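You operate a simulated robot arm through the tools that you are given. There is no shell and no other tool. Be economical: measure what you need, move in short steps, check, and stop when the job is done.

You are at the controls of a simulated two-armed robot. One attempt, no reset.

JOB
Take the blue scrub brush and leave it on the drip grate top. Press the blue button of the white meter to switch it off. Push the door of the air valve box shut. Take the blue-handled jug of the skid and put it on the top of the parts cabinet. Turn the mix time knob to 10. Take the tall blue-capped bottle and put it on the top of the dosing stand. Put the tall green-capped bottle on top of the fuses box. Put the white scrub brush on top of the lamps box. Put the steel cap from the shelf under the square tank on the top of the side bench. Pick up the ribbed yellow filter with one hand, pass it to the other hand and put it on the top of the parts cabinet. Put the black tape roll on the shelf under the square tank. Put the white tape roll on the upper deck of the store trolley. Take the blue port cap and put it on the top of the sack shelf. Put the green-capped bottle on the top of the parts cabinet. The order is free. Set down upright: blue-handled jug of the skid, tall blue-capped bottle, tall green-capped bottle, green-capped bottle.

It is judged by the outcome, as a careful person would: the job done as asked, and still so three seconds after it is handed in. It fails if anything else is knocked over, pushed out of place, dropped, spilled or broken. A push-on lid holds only when it is set on centred and level and pressed home; a screw cap is set on level and turned clockwise until tight.

ROBOT AND FRAMES
Two 7-joint arms with two-finger parallel grippers on one trunk, on a base that drives. Base frame: it is fixed to the floor where the robot stands at the start and does not move with it; the origin is under the middle of the robot, x ahead of it, y to its left, z up; the surface under the hand at the start is at about z = 0.9. Readings come in m, rad, newtons and seconds.
The left shoulder is at the start at [0.02, 0.113, 1.272], the right one opposite. With the tool pointing down near the work surface each hand reaches from about 0.22 to 0.6 m from the robot's upright axis, wherever it stands, measured 20 degrees to its own side. Places, roughly: black tape roll (6x6x2 cm) [-4.7, -3.7, 0.9]; blue button of the white meter [0.6, 0.1, 0.9]; blue port cap (6x6x5 cm) [-5.5, -3.9, 0.9]; blue scrub brush (11x5x8 cm) [0.5, 0, 0.9]; blue-handled jug of the skid [-4.5, 0.25, 0.75]; door of the air valve box [-5.1, 1.1, 1.2]; drip grate top (18x47 cm) [-0.26, -4.02, 0.9]; fuses box [-2.25, 3.5, 0.5]; green-capped bottle (6x6x14 cm) [0.6, -0.7, 0.9]; lamps box [-2, 3.5, 0.5]; mix time knob [-3.9, 0.4, 1.3]; ribbed yellow filter (4x4x11 cm) [-4.8, -3.6, 0.9]; shelf under the square tank [-4.9, -1.8, 0.4]; steel cap (8x8x6 cm) [-4.8, -1.6, 0.4]; tall blue-capped bottle (6x5x15 cm) [-4.5, 1.9, 1.2]; tall green-capped bottle (6x5x15 cm) [-4.5, 2, 1.2]; top of the dosing stand (17x47 cm) [-5.88, 1.04, 0.8]; top of the parts cabinet (25x51 cm) [-3.36, -3.74, 0.9]; top of the sack shelf (56x16 cm) [-3.28, -0.96, 0.74]; top of the side bench [-5.2, -3.8, 0.9]; upper deck of the store trolley [-1.6, -2.2, 0.7]; white scrub brush (11x5x8 cm) [-6, 0.8, 0.4]; white tape roll (6x6x3 cm) [-5.3, -3.9, 0.9]. Payload 1.57 kg a hand.
The TCP of each hand is the grasp point between the finger pads, 0.03 m short of the fingertips. In the tool frame z runs along the fingers and y along their closing line. Largest opening 0.08 m; finger width 0.017, thickness 0.012; the body of the gripper, 0.04 by 0.082 m, starts 0.08 m behind the TCP.
Orientation is that of the tool frame in the base frame, as a unit quaternion [w, x, y, z]. With the fingers straight down and closing along the base's y, the tool's x points along the base's -x, its y along +y and its z along -z.

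CONTROLS
- The arms move only by the tool nudge_tool. It takes "left_commands", "right_commands" or both (then of equal length, played together; a hand with none holds still); each is a list of rows, each a list of 7 numbers: the gripper command, from -1 (fully open) to 1 (shut), values between in proportion, then the shift along the base's x, y, z in m, then the turn, a rotation vector about the base's x, y, z in rad. In form: [[claw, x, y, z, wx, wy, wz], ...]. A call has 1 to 12 rows; each row is the pose to reach, as a shift and turn from the pose commanded when the call began. A row lasts 0.2 s, in which the tool goes at most 0.05 m and 0.15 rad; a call with a longer step from one row to the next is refused whole, and so is a gripper value outside its range. A pose out of reach is approached as far as the arm can. The call stops where the force on the tool passes 40 N (or 10 N more than at its start, if that is more) or the arm is blocked; 0.2 s more then pass. The fingers move at their own pace (about 0.045 m/s each) and stop on an object; they squeeze with about 26 N. The grip force told is the motor's: it shows also when the fingers shut on nothing. Time passes only in rows, and 0.2 s behind the last, so rows that repeat a pose let the fingers close. It gives the time, the measured TCP pose, the force on the tool (base axes), the opening and the grip force at its end, in the units of the frame above (readings bear some noise), with the torque about the TCP (base axes, N m) and any sound that the robot's microphone picked up.
- Cameras (640 x 400 px; columns grow to the right, rows downward): "scene" is now at [0.0975, -0.0227, 1.4125]; the picture's right is [-0.25, -0.97, 0.00], its down [-0.41, 0.10, -0.91] and it looks along [0.88, -0.22, -0.43] (base axes); focal length 289 px, centre (320, 200). "left" rides on the left gripper at [0.072, 0.007, -0.122] in its tool frame; the picture's right is [-0.09, 1.00, 0.00], its down [-0.84, -0.08, -0.54] and it looks along [-0.54, -0.05, 0.84] (tool axes); focal length 238 px, centre (320, 200). "right" rides on the right gripper at [0.072, -0.007, -0.122] in its tool frame; the picture's right is [0.09, 1.00, 0.00], its down [-0.84, 0.08, -0.54] and it looks along [-0.54, 0.05, 0.84] (tool axes); focal length 238 px, centre (320, 200). There is no depth. A picture from a camera that has moved, and an enlarged one, comes with that camera's place and axes in the base frame and with its lens.
- snapshot(camera): a new picture of that camera. The clock stands still meanwhile.
- move_column(by): slides the trunk up (or, below 0, down) by that many m; the arms and the scene camera ride with it, the base frame stays. It gives what a move gives, with no picture.
- drive_base(legs): drives the robot by 1 to 6 legs, each [ahead, left, turn to the left] in m, m and rad, along the robot's own axes; the way and the turn of a leg run together, so that a leg with both is an arc; at most 1.5 m and 3.142 rad a leg. The arms and the cameras ride along, it lands a little off, and it stops where it bumps. It gives what a move gives.
- turn_head(pan, tilt): turns the head with the scene camera to pan (to the left, within 1.396 rad either way) and tilt (down, from -0.506 to 1.204), counted from straight ahead of the robot. It gives what a move gives.
- enlarge(camera, box): a new picture of the part [left, top, right, bottom] of that camera's present view, enlarged. The clock stands still meanwhile.
- finish_job(): hands the job in; it is judged then, once.

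Work in short steps. Places have to be worked out from the pictures, the camera data and where the tool is seen: move nearer, look again, correct. Check each grasp and each placing, and mend what went wrong. You have 588 turns and 370 pictures in all, those below and enlarged ones among them. Open the grippers and draw the arms clear of the work before you hand the job in, unless the task says otherwise; then end with one line.

The tools are called as name(argument=value, ...) on one line, values as JSON. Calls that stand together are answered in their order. nudge_tool: Moves the arms, as the interface text tells. Its arguments: {"type":"object","properties":{"left_commands":{"type":"array","items":{"type":"array","items":{"type":"number"}}},"right_commands":{"type":"array","items":{"type":"array","items":{"type":"number"}}}},"required":[]} The other tools are called the same way: move_column (by) slides the trunk up or down; drive_base (legs) drives the base; turn_head (pan, tilt) turns the head that bears the scene camera; snapshot (camera) takes a picture; enlarge (camera, box) takes an enlarged picture of a part of a camera's view; finish_job () hands the job in.

At the start:

```text
time: 0.0
left_ee_pos: [0.3974, 0.0505, 1.2248]
left_tcp_rot: [0.0, 0.001, 1.0, -0.001]
left_ft_force: [-0.5, -0.2, 0.0]
left_wrist_torque: [0.04, -0.01, 0.0]
left_finger_gap: 0.0802
left_grip_force: 0.0
right_ee_pos: [0.3484, -0.2, 1.3069]
right_tcp_rot: [0.0, 0.001, 1.0, 0.0]
right_ft_force: [1.0, 0.1, -0.3]
right_wrist_torque: [0.01, 0.01, 0.02]
right_finger_gap: 0.0803
right_grip_force: 0.0
trunk travel left (down, up): [-0.325, 0.245]
robot x, y, heading: [0.0002, 0.0021, 0.0]
head pan, tilt: [-0.248, 0.44]
```

scene: 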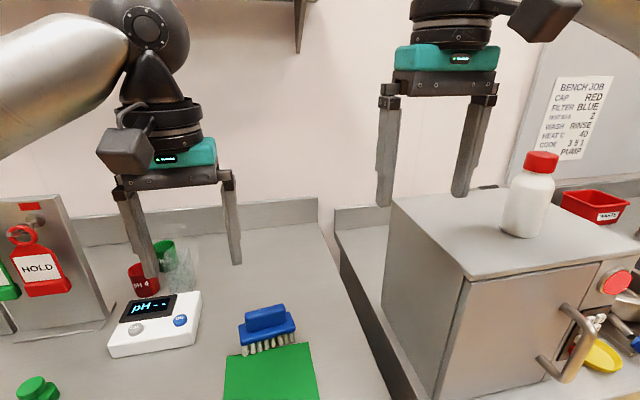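
right: 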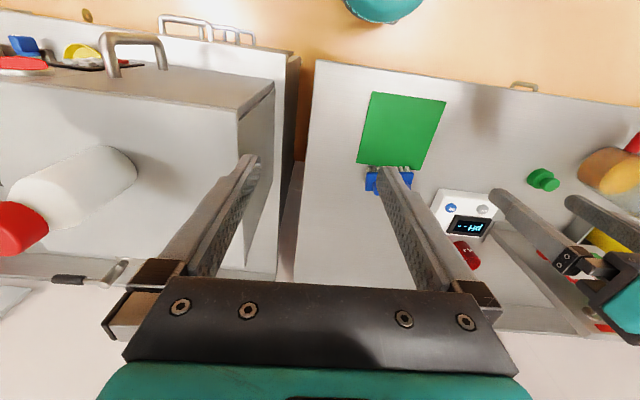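
left: 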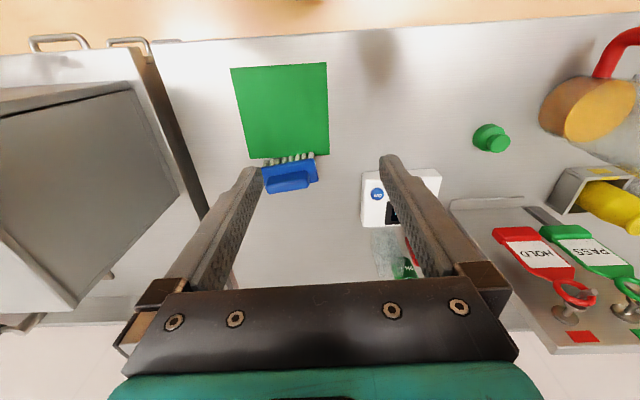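

The scene and left views put the blue button near [0.58, 0.147, 0.94] and the blue brush handle near [0.51, -0.02, 0.98]. I'll close the left fingers and go above the button.

nudge_tool(left_commands=[[1, 0, 0, -0.03, 0, 0, 0], [1, 0.03, 0.015, -0.065, 0, 0, 0], [1, 0.06, 0.03, -0.1, 0, 0, 0], [1, 0.09, 0.045, -0.13, 0, 0, 0], [1, 0.12, 0.06, -0.16, 0, 0, 0], [1, 0.15, 0.08, -0.19, 0, 0, 0], [1, 0.18, 0.096, -0.21, 0, 0, 0], [1, 0.18, 0.096, -0.21, 0, 0, 0]])

snapshot(camera="left")

snapshot(camera="scene")

```text
time: 1.8
left_ee_pos: [0.5763, 0.1443, 1.0155]
left_tcp_rot: [0.0, 0.001, 1.0, 0.0]
left_ft_force: [-0.1, -0.3, 0.8]
left_wrist_torque: [0.0, -0.01, -0.02]
left_finger_gap: 0.0001
left_grip_force: 21.3
right_ee_pos: [0.347, -0.1996, 1.3073]
right_tcp_rot: [0.0, 0.0, 1.0, -0.001]
right_ft_force: [-1.0, -0.8, 0.3]
right_wrist_torque: [-0.02, -0.01, 0.03]
right_finger_gap: 0.0801
right_grip_force: 0.0
trunk travel left (down, up): [-0.325, 0.245]
robot x, y, heading: [0.0006, 0.0009, -0.002]
head pan, tilt: [-0.248, 0.44]
```

```text
366 pictures are left
camera left: at [0.5044, 0.1519, 1.1374], right [0.09, 1.0, 0.0], down [0.84, -0.08, 0.54], along [0.54, -0.05, -0.84], focal length 238 px, centre (320, 200)
```

left: 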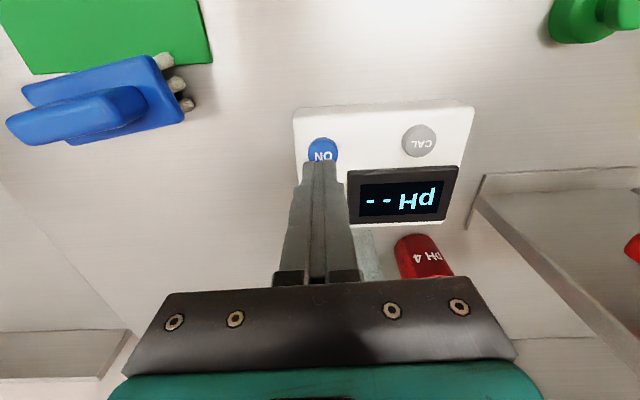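

```text
365 pictures are left
camera scene: at [0.0973, -0.022, 1.4125], right [-0.25, -0.97, 0.0], down [-0.41, 0.1, -0.91], along [0.88, -0.22, -0.42], focal length 289 px, centre (320, 200)
```

scene: 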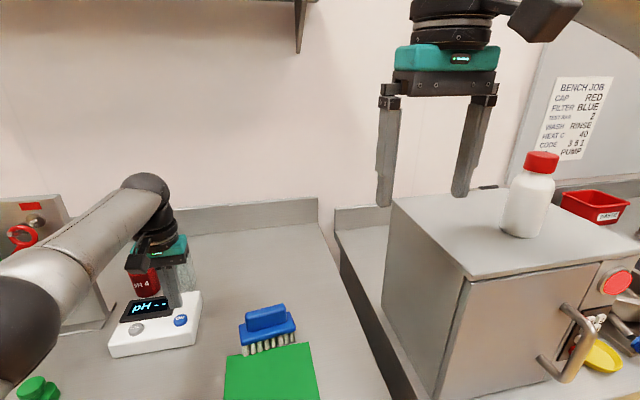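

The button sits at about [0.583, 0.146, 0.937]. I'll press straight down in small steps, then come back up.

nudge_tool(left_commands=[[1, 0.006, 0.002, -0.03, 0, 0, 0], [1, 0.006, 0.002, -0.043, 0, 0, 0], [1, 0.006, 0.002, -0.049, 0, 0, 0], [1, 0.006, 0.002, -0.053, 0, 0, 0], [1, 0.006, 0.002, -0.056, 0, 0, 0]])

snapshot(camera="left")

```text
time: 3.0
left_ee_pos: [0.5744, 0.151, 0.971]
left_tcp_rot: [0.005, 0.001, 1.0, 0.0]
left_ft_force: [3.4, 4.2, 27.2]
left_wrist_torque: [0.11, -0.1, 0.02]
left_finger_gap: 0.0
left_grip_force: 21.8
left hand out of reach, approached as far as the arm can: row 1, 2, 3, 4, 5
right_ee_pos: [0.3448, -0.1995, 1.308]
right_tcp_rot: [0.001, 0.001, 1.0, 0.0]
right_ft_force: [0.1, -0.7, 0.1]
right_wrist_torque: [-0.01, 0.05, -0.04]
right_finger_gap: 0.0801
right_grip_force: 0.1
trunk travel left (down, up): [-0.325, 0.245]
robot x, y, heading: [-0.0014, 0.0031, 0.001]
head pan, tilt: [-0.248, 0.44]
heard: click
```

```text
364 pictures are left
camera left: at [0.5021, 0.1577, 1.0932], right [0.09, 1.0, 0.0], down [0.83, -0.08, 0.55], along [0.55, -0.05, -0.84], focal length 238 px, centre (320, 200)
```

left: 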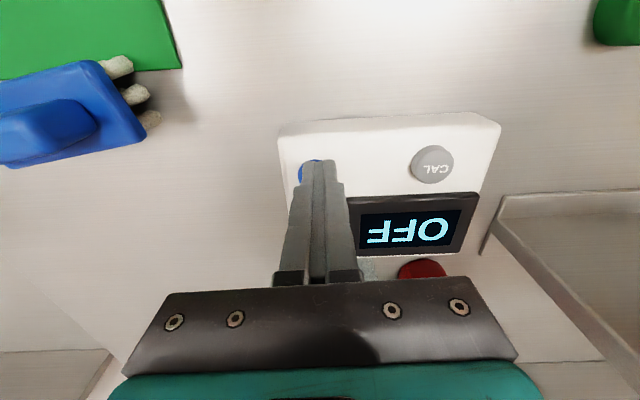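

The display reads OFF. I'll raise the left hand, turn it 90° and open it above the blue brush.

nudge_tool(left_commands=[[1, -0.005, 0, 0.05, 0, 0, 0], [1, -0.01, 0, 0.1, 0, 0, 0.15], [0, -0.02, -0.02, 0.14, 0, 0, 0.3], [-1, -0.03, -0.04, 0.16, 0, 0, 0.45], [-1, -0.04, -0.06, 0.16, 0, 0, 0.6], [-1, -0.05, -0.08, 0.16, 0, 0, 0.75], [-1, -0.06, -0.1, 0.16, 0, 0, 0.9], [-1, -0.065, -0.12, 0.16, 0, 0, 1.05], [-1, -0.07, -0.14, 0.16, 0, 0, 1.2], [-1, -0.07, -0.16, 0.16, 0, 0, 1.35], [-1, -0.07, -0.168, 0.16, 0, 0, 1.5], [-1, -0.07, -0.168, 0.16, 0, 0, 1.57]])

snapshot(camera="left")

snapshot(camera="scene")

```text
refused: row 1 steps farther than a row can; nothing moved
```

```text
363 pictures are left
camera left: at [0.5021, 0.1577, 1.0932], right [0.09, 1.0, 0.0], down [0.83, -0.08, 0.55], along [0.55, -0.05, -0.84], focal length 238 px, centre (320, 200)
```

left: 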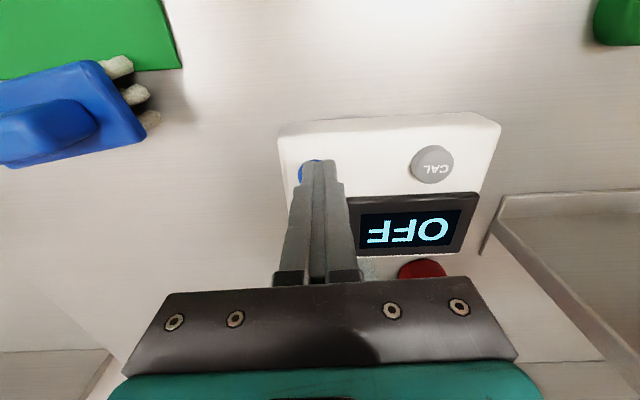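

```text
362 pictures are left
camera scene: at [0.0954, -0.0229, 1.4128], right [-0.25, -0.97, 0.0], down [-0.41, 0.1, -0.91], along [0.88, -0.22, -0.42], focal length 289 px, centre (320, 200)
```

scene: 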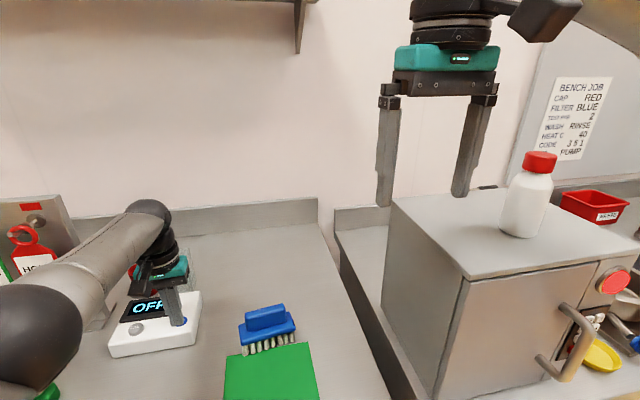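

Step one was slightly too long; I'll repeat with shorter rows.

nudge_tool(left_commands=[[1, 0, 0, 0.045, 0, 0, 0], [1, -0.01, 0, 0.09, 0, 0, 0.14], [0, -0.02, -0.02, 0.13, 0, 0, 0.28], [-1, -0.03, -0.04, 0.16, 0, 0, 0.42], [-1, -0.04, -0.06, 0.16, 0, 0, 0.56], [-1, -0.05, -0.08, 0.16, 0, 0, 0.7], [-1, -0.06, -0.1, 0.16, 0, 0, 0.84], [-1, -0.065, -0.12, 0.16, 0, 0, 0.98], [-1, -0.07, -0.14, 0.16, 0, 0, 1.12], [-1, -0.07, -0.16, 0.16, 0, 0, 1.26], [-1, -0.07, -0.168, 0.16, 0, 0, 1.4], [-1, -0.07, -0.168, 0.16, 0, 0, 1.54]])

snapshot(camera="left")

```text
time: 5.6
left_ee_pos: [0.5034, -0.0175, 1.1271]
left_tcp_rot: [0.001, -0.697, 0.717, -0.001]
left_ft_force: [0.4, 0.1, 0.2]
left_wrist_torque: [-0.02, -0.02, 0.02]
left_finger_gap: 0.0801
left_grip_force: 0.0
right_ee_pos: [0.3475, -0.2007, 1.3069]
right_tcp_rot: [0.0, 0.0, 1.0, 0.0]
right_ft_force: [-0.1, -1.0, 0.6]
right_wrist_torque: [0.01, -0.02, -0.03]
right_finger_gap: 0.0802
right_grip_force: 0.0
trunk travel left (down, up): [-0.325, 0.245]
robot x, y, heading: [0.0005, -0.0, 0.0]
head pan, tilt: [-0.248, 0.44]
```

```text
361 pictures are left
camera left: at [0.4961, -0.0882, 1.2493], right [-0.99, 0.12, 0.0], down [0.1, 0.83, 0.54], along [0.07, 0.54, -0.84], focal length 238 px, centre (320, 200)
```

left: 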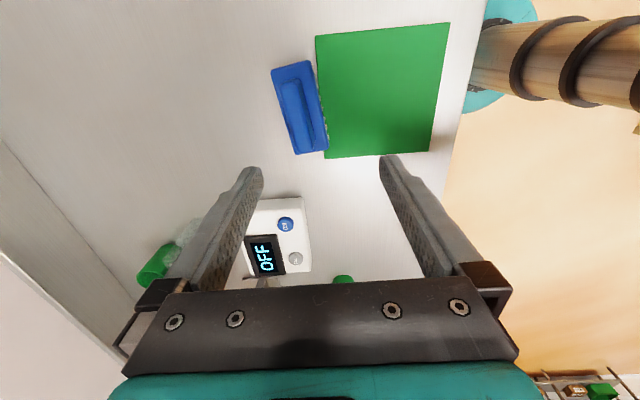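

The brush centre is near [0.522, -0.028], its axis about 7° off y. I'll align, descend in steps and grip it.

nudge_tool(left_commands=[[-1, 0.018, -0.01, -0.04, 0, 0, 0.14], [-1, 0.018, -0.01, -0.085, 0, 0, 0.14], [-1, 0.018, -0.01, -0.125, 0, 0, 0.14], [-1, 0.018, -0.01, -0.16, 0, 0, 0.14], [0, 0.018, -0.01, -0.16, 0, 0, 0.14], [1, 0.018, -0.01, -0.16, 0, 0, 0.14], [1, 0.018, -0.01, -0.16, 0, 0, 0.14], [1, 0.018, -0.01, -0.16, 0, 0, 0.14], [1, 0.018, -0.01, -0.13, 0, 0, 0.14], [1, 0.018, -0.01, -0.09, 0, 0, 0.14]])

snapshot(camera="left")

```text
time: 7.8
left_ee_pos: [0.5217, -0.0263, 1.036]
left_tcp_rot: [0.0, 0.744, -0.668, 0.001]
left_ft_force: [-0.1, 0.7, -2.6]
left_wrist_torque: [-0.01, 0.0, -0.03]
left_finger_gap: 0.0494
left_grip_force: 25.8
right_ee_pos: [0.3472, -0.2004, 1.308]
right_tcp_rot: [0.001, 0.0, 1.0, 0.0]
right_ft_force: [0.3, -0.3, -0.1]
right_wrist_torque: [0.01, -0.01, -0.05]
right_finger_gap: 0.08
right_grip_force: 0.1
trunk travel left (down, up): [-0.325, 0.245]
robot x, y, heading: [-0.0001, -0.004, -0.001]
head pan, tilt: [-0.248, 0.44]
```

```text
360 pictures are left
camera left: at [0.5238, -0.0991, 1.1595], right [-1.0, -0.02, 0.0], down [-0.01, 0.84, 0.54], along [-0.01, 0.54, -0.84], focal length 238 px, centre (320, 200)
```

left: 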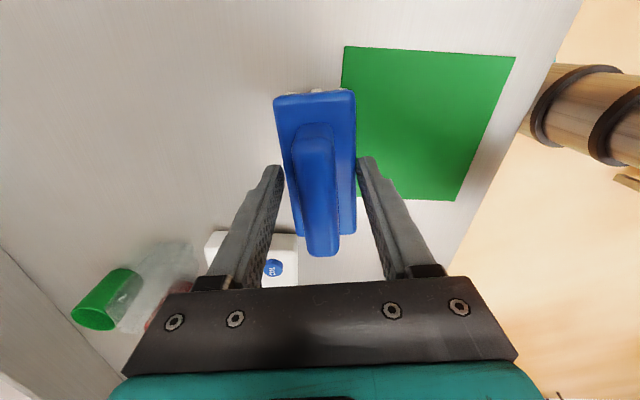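

The brush is held. I'll draw the left hand in to a carrying pose and look to the right for the green-capped bottle.

nudge_tool(left_commands=[[1, -0.03, 0.02, 0.03, 0, 0, 0], [1, -0.06, 0.04, 0.06, 0, 0, 0], [1, -0.09, 0.07, 0.08, 0, 0, 0], [1, -0.12, 0.1, 0.1, 0, 0, 0], [1, -0.15, 0.13, 0.12, 0, 0, 0], [1, -0.17, 0.16, 0.14, 0, 0, 0]])

turn_head(pan=-0.85, tilt=0.45)

snapshot(camera="scene")

```text
time: 9.2
left_ee_pos: [0.3526, 0.1342, 1.1769]
left_tcp_rot: [0.001, 0.744, -0.668, 0.0]
left_ft_force: [0.3, 0.5, -1.3]
left_wrist_torque: [-0.03, 0.02, 0.01]
left_finger_gap: 0.0498
left_grip_force: 26.2
right_ee_pos: [0.3468, -0.1986, 1.3083]
right_tcp_rot: [0.001, 0.0, 1.0, 0.0]
right_ft_force: [-0.4, 0.6, 0.5]
right_wrist_torque: [0.01, 0.01, 0.01]
right_finger_gap: 0.08
right_grip_force: 0.1
trunk travel left (down, up): [-0.325, 0.245]
robot x, y, heading: [0.0002, -0.0008, -0.001]
head pan, tilt: [-0.248, 0.44]
```

```text
time: 10.2
left_ee_pos: [0.3534, 0.1333, 1.1769]
left_tcp_rot: [0.001, 0.745, -0.667, 0.001]
left_ft_force: [0.3, 0.5, -1.3]
left_wrist_torque: [0.01, 0.0, 0.01]
left_finger_gap: 0.0493
left_grip_force: 25.8
right_ee_pos: [0.3478, -0.2007, 1.3071]
right_tcp_rot: [0.0, 0.0, 1.0, 0.0]
right_ft_force: [-0.3, -0.2, 0.1]
right_wrist_torque: [0.0, 0.04, 0.01]
right_finger_gap: 0.0801
right_grip_force: 0.1
trunk travel left (down, up): [-0.325, 0.245]
robot x, y, heading: [0.0029, 0.0017, 0.001]
head pan, tilt: [-0.85, 0.45]
```

```text
359 pictures are left
camera scene: at [0.0691, -0.0691, 1.4115], right [-0.75, -0.66, 0.0], down [-0.29, 0.33, -0.9], along [0.59, -0.68, -0.44], focal length 289 px, centre (320, 200)
```

scene: 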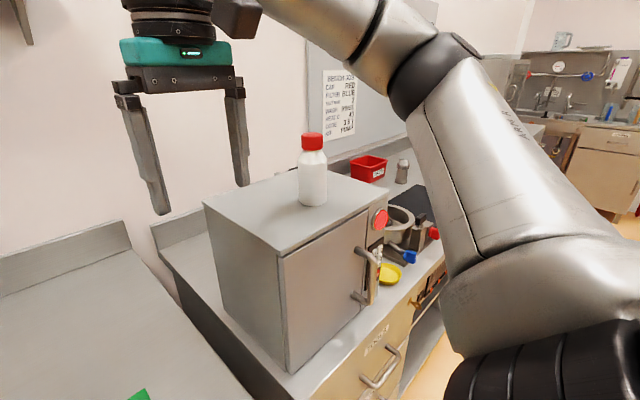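

The bottle should stand right of the box that hides it. I'll back off, go right 0.85 m and look.

drive_base(legs=[[-0.3, 0, 0], [0, -0.85, 0]])

turn_head(pan=-0.1, tilt=0.4)

snapshot(camera="scene")

```text
time: 16.3
left_ee_pos: [0.0584, -0.6993, 1.1755]
left_tcp_rot: [-0.001, 0.748, -0.664, 0.0]
left_ft_force: [-0.3, -0.1, -1.9]
left_wrist_torque: [-0.03, -0.02, 0.01]
left_finger_gap: 0.0494
left_grip_force: 26.1
right_ee_pos: [0.0568, -1.034, 1.3072]
right_tcp_rot: [-0.001, -0.006, 1.0, -0.001]
right_ft_force: [0.7, -0.8, -0.2]
right_wrist_torque: [0.04, 0.0, 0.0]
right_finger_gap: 0.0802
right_grip_force: 0.1
trunk travel left (down, up): [-0.325, 0.245]
robot x, y, heading: [-0.2947, -0.8353, 0.008]
head pan, tilt: [-0.85, 0.45]
```

```text
time: 17.4
left_ee_pos: [0.0591, -0.6996, 1.1757]
left_tcp_rot: [0.0, 0.748, -0.664, -0.001]
left_ft_force: [-1.5, -0.1, -1.7]
left_wrist_torque: [-0.04, -0.01, 0.02]
left_finger_gap: 0.0495
left_grip_force: 26.6
right_ee_pos: [0.056, -1.0336, 1.3073]
right_tcp_rot: [0.0, -0.005, 1.0, 0.0]
right_ft_force: [0.8, 0.6, 0.1]
right_wrist_torque: [0.02, 0.0, -0.01]
right_finger_gap: 0.0796
right_grip_force: 0.0
trunk travel left (down, up): [-0.325, 0.245]
robot x, y, heading: [-0.2909, -0.8386, 0.011]
head pan, tilt: [-0.099, 0.4]
```

```text
358 pictures are left
camera scene: at [-0.1924, -0.8453, 1.4161], right [-0.09, -1.0, 0.0], down [-0.39, 0.03, -0.92], along [0.92, -0.08, -0.39], focal length 289 px, centre (320, 200)
```

scene: 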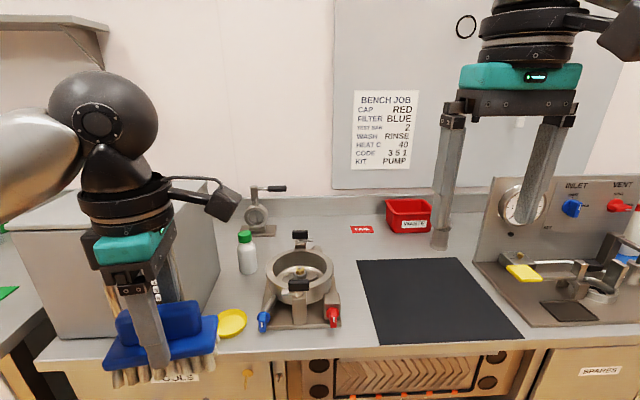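

The green-capped bottle stands at about [0.52, -0.69] beside the box. I'll raise and tuck the left hand, turn the right hand to close along x, then drive to a spot in front of it.

nudge_tool(left_commands=[[1, -0.02, 0.01, 0.04, 0, 0, 0], [1, -0.04, 0.03, 0.08, 0, 0, 0], [1, -0.06, 0.05, 0.12, 0, 0, 0], [1, -0.08, 0.065, 0.155, 0, 0, 0], [1, -0.08, 0.065, 0.155, 0, 0, 0], [1, -0.08, 0.065, 0.155, 0, 0, 0], [1, -0.08, 0.065, 0.155, 0, 0, 0], [1, -0.08, 0.065, 0.155, 0, 0, 0], [1, -0.08, 0.065, 0.155, 0, 0, 0], [1, -0.08, 0.065, 0.155, 0, 0, 0], [1, -0.08, 0.065, 0.155, 0, 0, 0]], right_commands=[[-1, 0, 0, 0, 0, 0, 0.14], [-1, 0, 0, 0, 0, 0, 0.28], [-1, 0, 0, 0, 0, 0, 0.42], [-1, 0, 0, 0, 0, 0, 0.56], [-1, 0, 0, 0, 0, 0, 0.7], [-1, 0, 0, 0, 0, 0, 0.84], [-1, 0, 0, 0, 0, 0, 0.98], [-1, 0, 0, 0, 0, 0, 1.12], [-1, 0, 0, 0, 0, 0, 1.26], [-1, 0, 0, 0, 0, 0, 1.4], [-1, 0, 0, 0, 0, 0, 1.54]])

drive_base(legs=[[0, 0.32, 0], [0.27, 0, -0.011]])

snapshot(camera="right")

snapshot(camera="scene")

```text
time: 19.8
left_ee_pos: [-0.0222, -0.635, 1.3333]
left_tcp_rot: [0.0, 0.748, -0.664, 0.0]
left_ft_force: [-0.1, -0.2, -1.7]
left_wrist_torque: [-0.02, 0.0, 0.03]
left_finger_gap: 0.0495
left_grip_force: 25.8
right_ee_pos: [-0.0465, -0.9454, 1.2671]
right_tcp_rot: [0.001, -0.7, 0.714, 0.0]
right_ft_force: [0.8, 0.5, 0.2]
right_wrist_torque: [-0.02, 0.02, -0.03]
right_finger_gap: 0.0802
right_grip_force: 0.0
right hand out of reach, approached as far as the arm can: row 7, 8, 9, 10, 11
trunk travel left (down, up): [-0.325, 0.245]
robot x, y, heading: [-0.2919, -0.8368, 0.011]
head pan, tilt: [-0.099, 0.4]
```

```text
time: 23.4
left_ee_pos: [0.2498, -0.3173, 1.3332]
left_tcp_rot: [0.0, 0.744, -0.668, 0.0]
left_ft_force: [0.4, -0.4, -1.5]
left_wrist_torque: [-0.01, 0.03, 0.0]
left_finger_gap: 0.0495
left_grip_force: 26.1
right_ee_pos: [0.2232, -0.6279, 1.2662]
right_tcp_rot: [0.0, -0.695, 0.719, 0.001]
right_ft_force: [0.3, 1.4, -0.4]
right_wrist_torque: [0.0, 0.03, 0.08]
right_finger_gap: 0.08
right_grip_force: 0.1
trunk travel left (down, up): [-0.325, 0.245]
robot x, y, heading: [-0.0225, -0.5181, -0.004]
head pan, tilt: [-0.099, 0.4]
```

```text
357 pictures are left
camera right: at [0.2278, -0.7004, 1.3888], right [-1.0, -0.06, 0.0], down [-0.05, 0.84, 0.54], along [-0.03, 0.54, -0.84], focal length 238 px, centre (320, 200)
```

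right: 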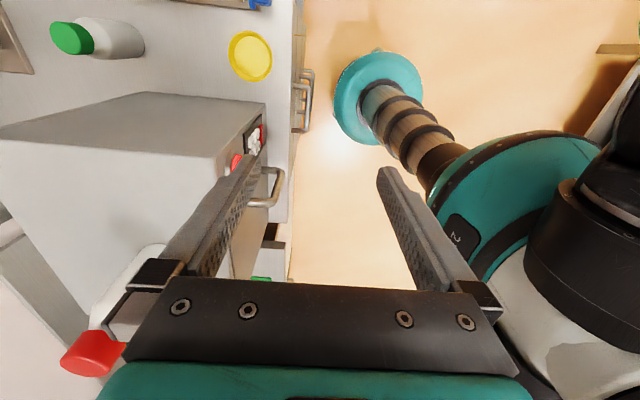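

```text
356 pictures are left
camera scene: at [0.0778, -0.5258, 1.4161], right [-0.1, -0.99, 0.0], down [-0.39, 0.04, -0.92], along [0.92, -0.09, -0.39], focal length 289 px, centre (320, 200)
```

scene: 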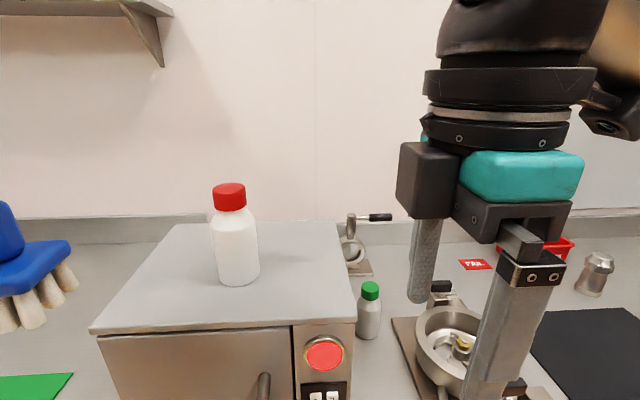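

The +90° turn is awkward for the right arm and the box wall is about 9 cm from the bottle, so the original orientation will fit. I'll turn back while moving above the bottle.

nudge_tool(right_commands=[[-1, 0.03, -0.01, 0.01, 0, 0, -0.14], [-1, 0.06, -0.02, 0.02, 0, 0, -0.28], [-1, 0.09, -0.03, 0.02, 0, 0, -0.42], [-1, 0.12, -0.04, 0.02, 0, 0, -0.56], [-1, 0.15, -0.05, 0.02, 0, 0, -0.7], [-1, 0.18, -0.05, 0.02, 0, 0, -0.84], [-1, 0.21, -0.05, 0.02, 0, 0, -0.98], [-1, 0.24, -0.05, 0.02, 0, 0, -1.12], [-1, 0.26, -0.05, 0.0, 0, 0, -1.26], [-1, 0.28, -0.05, -0.02, 0, 0, -1.4], [-1, 0.28, -0.05, -0.04, 0, 0, -1.54]])

snapshot(camera="right")

snapshot(camera="scene")

```text
time: 25.9
left_ee_pos: [0.2489, -0.3187, 1.3321]
left_tcp_rot: [-0.001, 0.743, -0.669, 0.001]
left_ft_force: [0.1, 0.1, -2.0]
left_wrist_torque: [0.0, -0.03, 0.02]
left_finger_gap: 0.0494
left_grip_force: 25.8
right_ee_pos: [0.5014, -0.68, 1.2271]
right_tcp_rot: [0.0, 0.003, 1.0, -0.001]
right_ft_force: [-0.1, -0.1, -0.1]
right_wrist_torque: [0.04, -0.01, -0.01]
right_finger_gap: 0.08
right_grip_force: 0.1
right hand out of reach, approached as far as the arm can: row 1, 2, 3, 4
trunk travel left (down, up): [-0.325, 0.245]
robot x, y, heading: [-0.0237, -0.5174, -0.007]
head pan, tilt: [-0.099, 0.4]
```

```text
355 pictures are left
camera right: at [0.4309, -0.6853, 1.3488], right [-0.09, 1.0, 0.0], down [0.84, 0.07, 0.54], along [0.54, 0.05, -0.84], focal length 238 px, centre (320, 200)
```

right: 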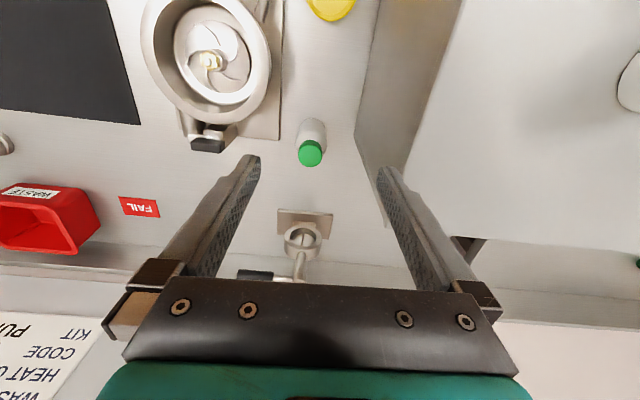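

```text
354 pictures are left
camera scene: at [0.0769, -0.5265, 1.4161], right [-0.1, -0.99, 0.0], down [-0.39, 0.04, -0.92], along [0.92, -0.09, -0.39], focal length 289 px, centre (320, 200)
```

scene: 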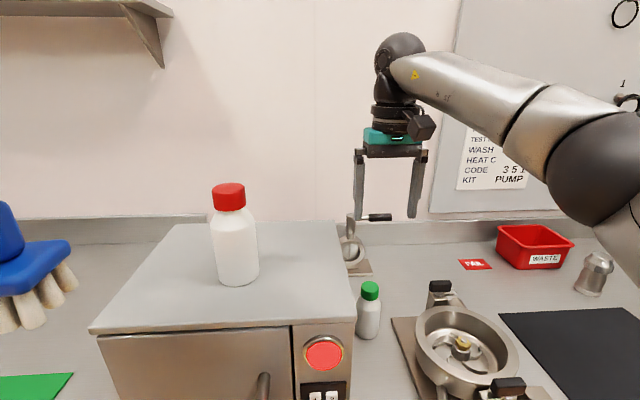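

The bottle's axis is near [0.552, -0.683]; that's at the reach limit, so I'll creep the base 4 cm ahead, then align and lower partway.

drive_base(legs=[[0.045, 0, 0.005]])

nudge_tool(right_commands=[[-1, 0.005, -0.003, -0.04, 0, 0, 0], [-1, 0.008, -0.003, -0.08, 0, 0, 0], [-1, 0.008, -0.003, -0.12, 0, 0, 0]])

snapshot(camera="right")

snapshot(camera="scene")

```text
time: 26.8
left_ee_pos: [0.2942, -0.3145, 1.3322]
left_tcp_rot: [0.0, 0.746, -0.666, 0.001]
left_ft_force: [0.2, -0.5, -1.9]
left_wrist_torque: [0.01, 0.05, 0.01]
left_finger_gap: 0.0494
left_grip_force: 25.9
right_ee_pos: [0.549, -0.6763, 1.2259]
right_tcp_rot: [-0.002, -0.001, 1.0, -0.001]
right_ft_force: [-0.1, -0.3, 0.0]
right_wrist_torque: [0.02, 0.03, 0.02]
right_finger_gap: 0.0796
right_grip_force: 0.0
trunk travel left (down, up): [-0.325, 0.245]
robot x, y, heading: [0.0184, -0.516, 0.004]
head pan, tilt: [-0.099, 0.4]
```

```text
time: 27.6
left_ee_pos: [0.2939, -0.3161, 1.3329]
left_tcp_rot: [0.0, 0.745, -0.667, 0.0]
left_ft_force: [0.7, -1.1, -0.9]
left_wrist_torque: [0.02, 0.05, 0.03]
left_finger_gap: 0.0493
left_grip_force: 26.0
right_ee_pos: [0.5542, -0.6782, 1.1067]
right_tcp_rot: [0.0, 0.0, 1.0, 0.0]
right_ft_force: [-0.6, 0.1, 0.1]
right_wrist_torque: [-0.01, 0.01, 0.0]
right_finger_gap: 0.0801
right_grip_force: 0.1
trunk travel left (down, up): [-0.325, 0.245]
robot x, y, heading: [0.0186, -0.5155, 0.002]
head pan, tilt: [-0.099, 0.4]
```

```text
353 pictures are left
camera right: at [0.4831, -0.6851, 1.2281], right [-0.09, 1.0, 0.0], down [0.84, 0.08, 0.54], along [0.54, 0.05, -0.84], focal length 238 px, centre (320, 200)
```

right: 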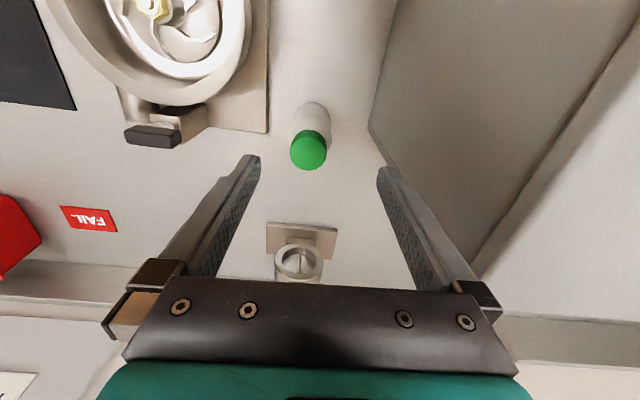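

```text
352 pictures are left
camera scene: at [0.1218, -0.5256, 1.4161], right [-0.1, -1.0, 0.0], down [-0.39, 0.04, -0.92], along [0.92, -0.09, -0.39], focal length 289 px, centre (320, 200)
```

scene: 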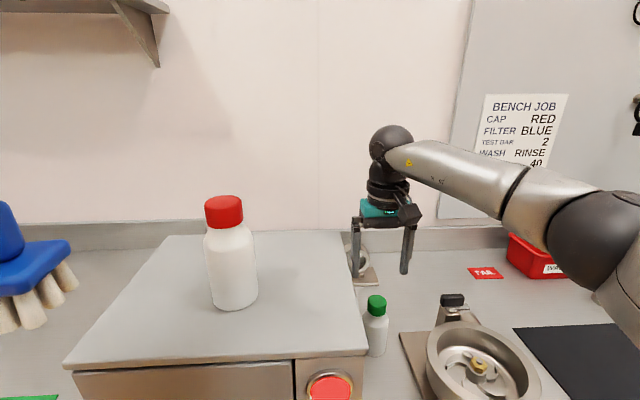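

The bottle axis comes out near [0.566, -0.687] with its top near z 1.02. I'll shift, lower and grip the body.

nudge_tool(right_commands=[[-1, 0.012, -0.009, -0.03, 0, 0, 0], [-1, 0.012, -0.009, -0.07, 0, 0, 0], [-1, 0.012, -0.009, -0.11, 0, 0, 0], [-1, 0.012, -0.009, -0.143, 0, 0, 0], [0, 0.012, -0.009, -0.143, 0, 0, 0], [1, 0.012, -0.009, -0.143, 0, 0, 0], [1, 0.012, -0.009, -0.143, 0, 0, 0], [1, 0.012, -0.009, -0.143, 0, 0, 0]])

snapshot(camera="right")

```text
time: 29.4
left_ee_pos: [0.2909, -0.3154, 1.3324]
left_tcp_rot: [-0.001, 0.745, -0.667, 0.0]
left_ft_force: [-0.2, 0.5, -1.5]
left_wrist_torque: [-0.01, 0.02, 0.01]
left_finger_gap: 0.0495
left_grip_force: 26.2
right_ee_pos: [0.5641, -0.6882, 0.9625]
right_tcp_rot: [0.0, -0.001, 1.0, -0.001]
right_ft_force: [0.5, 0.0, -0.3]
right_wrist_torque: [0.0, 0.0, 0.01]
right_finger_gap: 0.0525
right_grip_force: 26.0
trunk travel left (down, up): [-0.325, 0.245]
robot x, y, heading: [0.0209, -0.5204, 0.001]
head pan, tilt: [-0.099, 0.4]
```

```text
351 pictures are left
camera right: at [0.4935, -0.6949, 1.0855], right [-0.09, 1.0, 0.0], down [0.84, 0.08, 0.54], along [0.54, 0.05, -0.84], focal length 238 px, centre (320, 200)
```

right: 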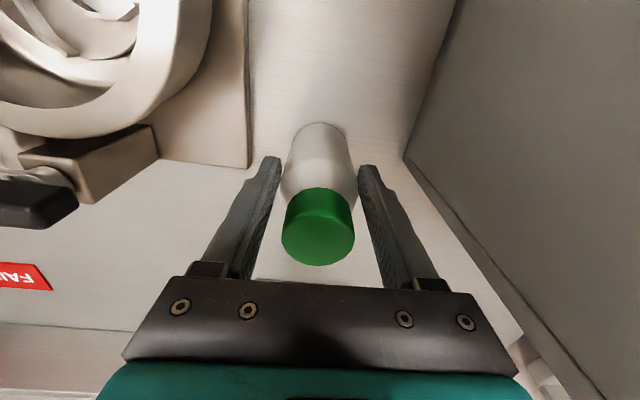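

Bottle gripped (gap 0.0525). I'll lift it straight up, then draw it in.

nudge_tool(right_commands=[[1, 0, 0, 0.045, 0, 0, 0], [1, 0, 0, 0.09, 0, 0, 0], [1, -0.01, 0, 0.135, 0, 0, 0], [1, -0.03, 0, 0.175, 0, 0, 0], [1, -0.06, 0, 0.21, 0, 0, 0], [1, -0.1, -0.01, 0.23, 0, 0, 0], [1, -0.14, -0.02, 0.25, 0, 0, 0], [1, -0.18, -0.02, 0.26, 0, 0, 0], [1, -0.22, -0.02, 0.27, 0, 0, 0]])

drive_base(legs=[[-0.4, 0, 0]])

turn_head(pan=-1.35, tilt=0.25)

snapshot(camera="scene")

```text
time: 31.4
left_ee_pos: [0.2911, -0.315, 1.3335]
left_tcp_rot: [-0.001, 0.745, -0.667, 0.0]
left_ft_force: [0.2, -0.1, -1.6]
left_wrist_torque: [0.01, -0.01, -0.01]
left_finger_gap: 0.0494
left_grip_force: 26.5
right_ee_pos: [0.3461, -0.708, 1.2318]
right_tcp_rot: [-0.001, 0.0, 1.0, -0.002]
right_ft_force: [-0.3, -1.0, 0.2]
right_wrist_torque: [0.01, -0.02, 0.03]
right_finger_gap: 0.0521
right_grip_force: 25.9
trunk travel left (down, up): [-0.325, 0.245]
robot x, y, heading: [0.0207, -0.5169, 0.002]
head pan, tilt: [-0.099, 0.4]
```

```text
time: 33.9
left_ee_pos: [-0.1076, -0.3163, 1.3333]
left_tcp_rot: [-0.001, 0.745, -0.667, 0.0]
left_ft_force: [-0.3, -0.4, -0.6]
left_wrist_torque: [-0.01, -0.02, 0.01]
left_finger_gap: 0.0498
left_grip_force: 25.8
right_ee_pos: [-0.0534, -0.7097, 1.2313]
right_tcp_rot: [0.0, 0.0, 1.0, 0.0]
right_ft_force: [0.7, -0.5, -0.8]
right_wrist_torque: [0.03, 0.01, 0.0]
right_finger_gap: 0.0525
right_grip_force: 25.6
trunk travel left (down, up): [-0.325, 0.245]
robot x, y, heading: [-0.3794, -0.5174, -0.0]
head pan, tilt: [-0.099, 0.4]
```

```text
time: 35.3
left_ee_pos: [-0.1066, -0.3166, 1.3332]
left_tcp_rot: [0.0, 0.746, -0.666, 0.0]
left_ft_force: [-0.4, -0.4, -1.2]
left_wrist_torque: [0.0, -0.01, 0.01]
left_finger_gap: 0.0496
left_grip_force: 25.7
right_ee_pos: [-0.0534, -0.7103, 1.2325]
right_tcp_rot: [0.0, -0.001, 1.0, 0.0]
right_ft_force: [-0.5, 0.0, -1.7]
right_wrist_torque: [0.0, -0.02, 0.04]
right_finger_gap: 0.0522
right_grip_force: 25.4
trunk travel left (down, up): [-0.325, 0.245]
robot x, y, heading: [-0.3794, -0.5159, 0.001]
head pan, tilt: [-1.349, 0.25]
```

```text
350 pictures are left
camera scene: at [-0.3498, -0.6085, 1.4301], right [-0.97, -0.22, 0.0], down [-0.06, 0.24, -0.97], along [0.22, -0.94, -0.25], focal length 289 px, centre (320, 200)
```

scene: 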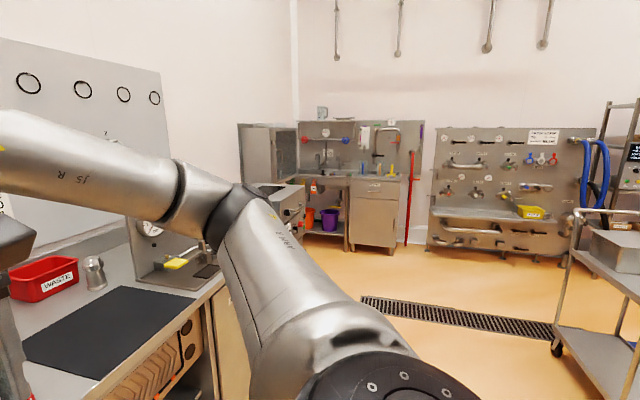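

I'll turn to face the south wall and drive toward the drip grate at [-0.26, -4.02], stopping short to look.

drive_base(legs=[[0, 0, -1.571], [1.3, 0, 0], [1.15, 0, 0]])

turn_head(pan=0, tilt=0.45)

snapshot(camera="scene")

```text
time: 51.2
left_ee_pos: [-0.1631, -3.2575, 1.3329]
left_tcp_rot: [0.0, -0.055, 0.998, 0.0]
left_ft_force: [-0.4, -0.5, -2.0]
left_wrist_torque: [0.03, 0.01, -0.01]
left_finger_gap: 0.0494
left_grip_force: 26.5
right_ee_pos: [-0.5566, -3.3113, 1.2324]
right_tcp_rot: [0.0, 0.707, 0.707, 0.0]
right_ft_force: [-0.4, -0.2, -0.6]
right_wrist_torque: [0.0, -0.01, 0.01]
right_finger_gap: 0.0525
right_grip_force: 25.8
trunk travel left (down, up): [-0.325, 0.245]
robot x, y, heading: [-0.3636, -2.987, -1.568]
head pan, tilt: [-1.349, 0.25]
```

```text
time: 52.7
left_ee_pos: [-0.1641, -3.2569, 1.3335]
left_tcp_rot: [0.0, -0.056, 0.998, -0.001]
left_ft_force: [-0.3, 0.1, -0.9]
left_wrist_torque: [-0.03, 0.05, -0.01]
left_finger_gap: 0.0495
left_grip_force: 25.1
right_ee_pos: [-0.5576, -3.3128, 1.2318]
right_tcp_rot: [0.0, 0.706, 0.708, 0.001]
right_ft_force: [0.1, 0.1, -0.3]
right_wrist_torque: [-0.03, -0.01, 0.02]
right_finger_gap: 0.0524
right_grip_force: 26.2
trunk travel left (down, up): [-0.325, 0.245]
robot x, y, heading: [-0.3644, -2.9837, -1.568]
head pan, tilt: [0.0, 0.45]
```

```text
349 pictures are left
camera scene: at [-0.366, -3.0879, 1.4115], right [-1.0, 0.0, 0.0], down [0.0, 0.44, -0.9], along [0.0, -0.9, -0.44], focal length 289 px, centre (320, 200)
```

scene: 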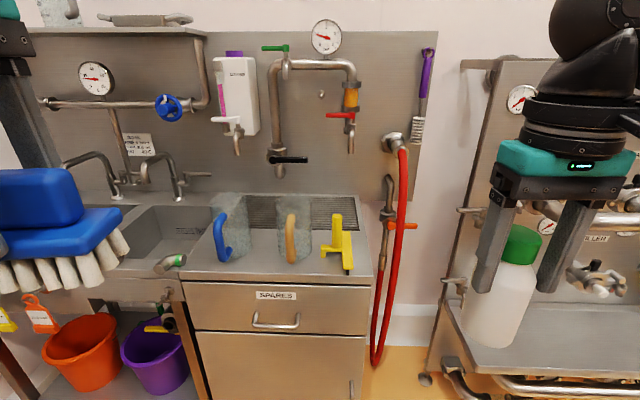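

The grate is the perforated strip behind the beakers on the cabinet, below a tap arch. I'll drive closer and look down on it.

drive_base(legs=[[0.4, -0.07, 0]])

turn_head(pan=0.2, tilt=0.65)

snapshot(camera="scene")

snapshot(camera="left")

```text
time: 55.2
left_ee_pos: [-0.2346, -3.6613, 1.3333]
left_tcp_rot: [0.0, -0.053, 0.999, 0.0]
left_ft_force: [-0.6, -0.2, -2.2]
left_wrist_torque: [-0.02, -0.01, 0.0]
left_finger_gap: 0.0494
left_grip_force: 26.1
right_ee_pos: [-0.6275, -3.7138, 1.2323]
right_tcp_rot: [0.0, 0.709, 0.706, 0.0]
right_ft_force: [0.2, 0.0, -0.8]
right_wrist_torque: [0.03, -0.02, 0.01]
right_finger_gap: 0.0521
right_grip_force: 26.0
trunk travel left (down, up): [-0.325, 0.245]
robot x, y, heading: [-0.4356, -3.3886, -1.573]
head pan, tilt: [0.0, 0.45]
```

```text
time: 55.9
left_ee_pos: [-0.2343, -3.6616, 1.3323]
left_tcp_rot: [0.001, -0.052, 0.999, -0.001]
left_ft_force: [-0.6, -0.3, -1.1]
left_wrist_torque: [-0.02, -0.02, -0.04]
left_finger_gap: 0.0495
left_grip_force: 25.9
right_ee_pos: [-0.628, -3.7128, 1.2317]
right_tcp_rot: [-0.001, 0.708, 0.706, -0.001]
right_ft_force: [-0.2, -0.2, -1.0]
right_wrist_torque: [-0.01, 0.02, 0.0]
right_finger_gap: 0.0523
right_grip_force: 25.9
trunk travel left (down, up): [-0.325, 0.245]
robot x, y, heading: [-0.4293, -3.3894, -1.576]
head pan, tilt: [0.201, 0.649]
```

```text
348 pictures are left
camera scene: at [-0.4182, -3.4834, 1.3937], right [-0.98, -0.2, 0.0], down [-0.12, 0.59, -0.8], along [0.16, -0.78, -0.6], focal length 289 px, centre (320, 200)
```

scene: 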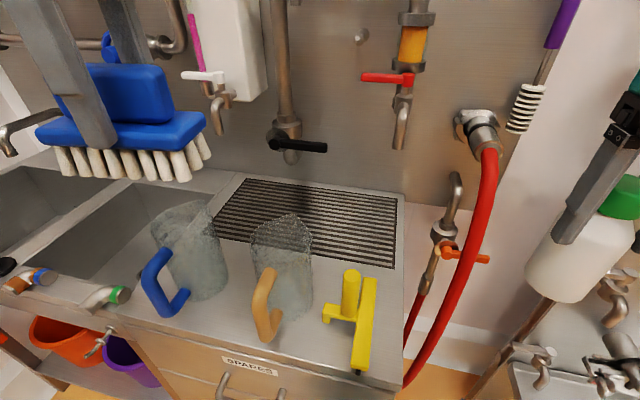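

```text
347 pictures are left
camera left: at [-0.3059, -3.6616, 1.4555], right [-0.01, 1.0, 0.0], down [0.84, 0.01, 0.54], along [0.54, 0.01, -0.84], focal length 238 px, centre (320, 200)
```

left: 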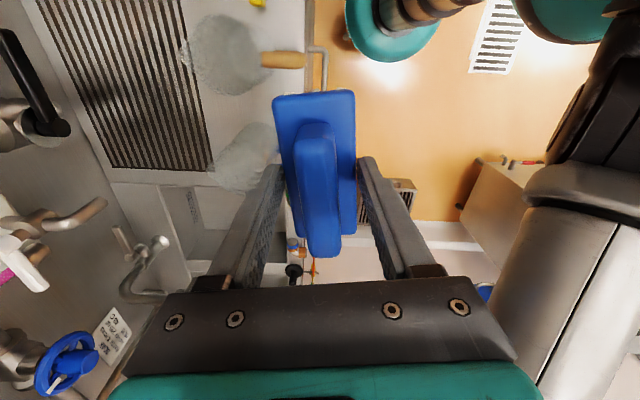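

Triangulating the taps puts the black handle tip at about [-0.315, -4.054, 1.10]; the grate's front edge is near y = -3.93. I'll set the brush at about [-0.35, -3.975], clear of taps and beakers; first creep forward and go above the spot.

drive_base(legs=[[0.05, 0, 0]])

nudge_tool(left_commands=[[1, -0.02, -0.04, 0, 0, 0, 0], [1, -0.04, -0.08, 0, 0, 0, 0], [1, -0.06, -0.12, -0.01, 0, 0, 0], [1, -0.08, -0.16, -0.02, 0, 0, 0], [1, -0.1, -0.2, -0.04, 0, 0, 0], [1, -0.116, -0.235, -0.06, 0, 0, 0], [1, -0.116, -0.263, -0.09, 0, 0, 0], [1, -0.116, -0.263, -0.12, 0, 0, 0]])

snapshot(camera="scene")

snapshot(camera="left")

```text
time: 57.0
left_ee_pos: [-0.2337, -3.7057, 1.3329]
left_tcp_rot: [0.001, -0.051, 0.999, 0.0]
left_ft_force: [1.0, -0.1, -1.5]
left_wrist_torque: [-0.01, 0.02, 0.0]
left_finger_gap: 0.0496
left_grip_force: 25.9
right_ee_pos: [-0.6287, -3.7585, 1.2318]
right_tcp_rot: [0.0, 0.709, 0.705, -0.002]
right_ft_force: [-0.2, 0.5, -1.0]
right_wrist_torque: [-0.01, -0.06, 0.03]
right_finger_gap: 0.0523
right_grip_force: 26.1
trunk travel left (down, up): [-0.325, 0.245]
robot x, y, heading: [-0.4339, -3.4345, -1.579]
head pan, tilt: [0.201, 0.649]
stopped in leg 1: the robot was blocked; the commanded pose is now the measured one
```

```text
time: 58.8
left_ee_pos: [-0.3498, -3.9747, 1.2106]
left_tcp_rot: [0.0, -0.051, 0.999, 0.001]
left_ft_force: [0.2, -0.1, -2.1]
left_wrist_torque: [-0.03, -0.01, -0.01]
left_finger_gap: 0.0492
left_grip_force: 26.1
right_ee_pos: [-0.6281, -3.7616, 1.2314]
right_tcp_rot: [0.0, 0.709, 0.705, 0.0]
right_ft_force: [0.3, 0.0, -0.3]
right_wrist_torque: [0.0, 0.02, 0.01]
right_finger_gap: 0.0523
right_grip_force: 26.0
trunk travel left (down, up): [-0.325, 0.245]
robot x, y, heading: [-0.4335, -3.4325, -1.573]
head pan, tilt: [0.201, 0.649]
```

```text
346 pictures are left
camera scene: at [-0.4173, -3.5314, 1.3936], right [-0.98, -0.2, 0.0], down [-0.12, 0.59, -0.8], along [0.16, -0.78, -0.6], focal length 289 px, centre (320, 200)
```

scene: 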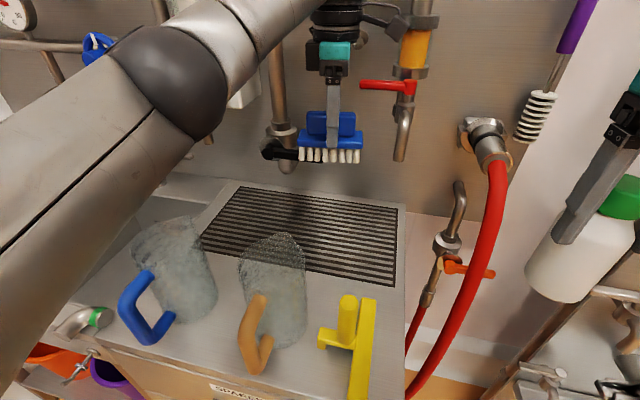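

```text
345 pictures are left
camera left: at [-0.4212, -3.9753, 1.3334], right [-0.01, 1.0, 0.0], down [0.84, 0.01, 0.54], along [0.54, 0.01, -0.84], focal length 238 px, centre (320, 200)
```

left: 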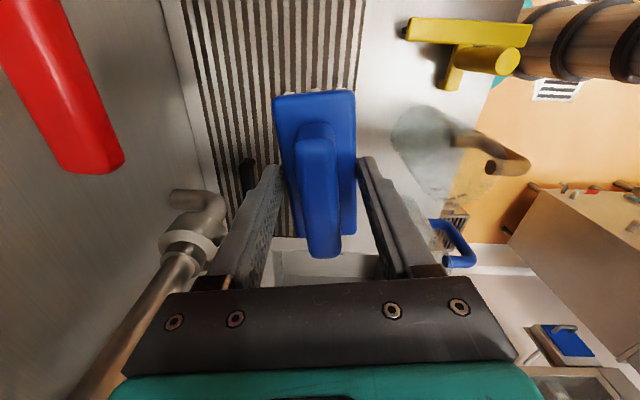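

Clear of the taps by several cm. I'll lower the brush until it meets the grate, then release and rise.

nudge_tool(left_commands=[[1, 0, 0, -0.045, 0, 0, 0], [1, 0, 0, -0.09, 0, 0, 0], [1, 0, 0, -0.135, 0, 0, 0], [1, 0, 0, -0.18, 0, 0, 0], [1, 0, 0, -0.215, 0, 0, 0], [1, 0, 0, -0.23, 0, 0, 0], [1, 0, 0, -0.238, 0, 0, 0]])

snapshot(camera="scene")

```text
time: 60.4
left_ee_pos: [-0.3488, -3.9725, 0.9764]
left_tcp_rot: [0.002, -0.052, 0.999, 0.0]
left_ft_force: [-0.5, -0.4, -1.8]
left_wrist_torque: [-0.01, 0.0, 0.0]
left_finger_gap: 0.0493
left_grip_force: 26.3
right_ee_pos: [-0.6291, -3.7604, 1.2318]
right_tcp_rot: [0.0, 0.709, 0.706, 0.0]
right_ft_force: [-1.3, 0.0, -0.7]
right_wrist_torque: [0.05, -0.01, 0.0]
right_finger_gap: 0.0521
right_grip_force: 25.5
trunk travel left (down, up): [-0.325, 0.245]
robot x, y, heading: [-0.4345, -3.4377, -1.576]
head pan, tilt: [0.201, 0.649]
```

```text
344 pictures are left
camera scene: at [-0.4182, -3.5312, 1.3936], right [-0.98, -0.2, 0.0], down [-0.12, 0.59, -0.8], along [0.16, -0.78, -0.6], focal length 289 px, centre (320, 200)
```

scene: 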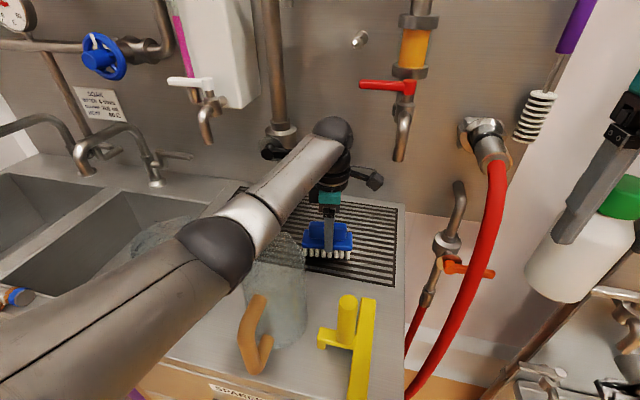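

Nearly down with no contact yet; lower in small steps until the force shows contact.

nudge_tool(left_commands=[[1, 0, 0, -0.004, 0, 0, 0], [1, 0, 0, -0.008, 0, 0, 0], [1, 0, 0, -0.011, 0, 0, 0]])

enlarge(camera="scene", box=[160, 160, 420, 340])

```text
time: 61.2
left_ee_pos: [-0.3488, -3.9723, 0.9641]
left_tcp_rot: [0.0, -0.054, 0.999, 0.001]
left_ft_force: [-0.6, -0.5, -1.5]
left_wrist_torque: [0.0, 0.03, 0.0]
left_finger_gap: 0.0494
left_grip_force: 26.0
right_ee_pos: [-0.6292, -3.7611, 1.2322]
right_tcp_rot: [-0.001, 0.709, 0.705, 0.0]
right_ft_force: [0.0, -0.4, -0.7]
right_wrist_torque: [0.0, -0.01, -0.01]
right_finger_gap: 0.0525
right_grip_force: 26.0
trunk travel left (down, up): [-0.325, 0.245]
robot x, y, heading: [-0.437, -3.4359, -1.578]
head pan, tilt: [0.201, 0.649]
```

```text
2.22 times, centred on (290, 250) of scene
camera zoom: at [-0.4181, -3.5311, 1.3936], right [-0.98, -0.2, 0.0], down [-0.12, 0.59, -0.8], along [0.16, -0.78, -0.6], focal length 642 px, centre (387, 89)
```

zoom: 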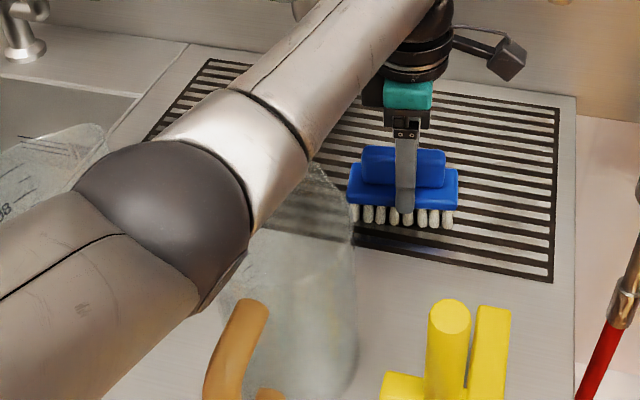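

No contact yet; continue down a few millimetres.

nudge_tool(left_commands=[[1, 0, 0, -0.004, 0, 0, 0], [1, 0, 0, -0.008, 0, 0, 0], [1, 0, 0, -0.012, 0, 0, 0]])

```text
time: 62.0
left_ee_pos: [-0.3505, -3.9724, 0.9541]
left_tcp_rot: [-0.001, -0.052, 0.999, -0.005]
left_ft_force: [1.0, -0.9, 24.8]
left_wrist_torque: [0.02, 0.0, 0.01]
left_finger_gap: 0.0498
left_grip_force: 26.4
right_ee_pos: [-0.6286, -3.7589, 1.2321]
right_tcp_rot: [0.001, 0.708, 0.706, -0.001]
right_ft_force: [0.2, -0.1, -0.4]
right_wrist_torque: [0.01, -0.02, -0.02]
right_finger_gap: 0.0523
right_grip_force: 26.3
trunk travel left (down, up): [-0.325, 0.245]
robot x, y, heading: [-0.4306, -3.4348, -1.575]
head pan, tilt: [0.201, 0.649]
```

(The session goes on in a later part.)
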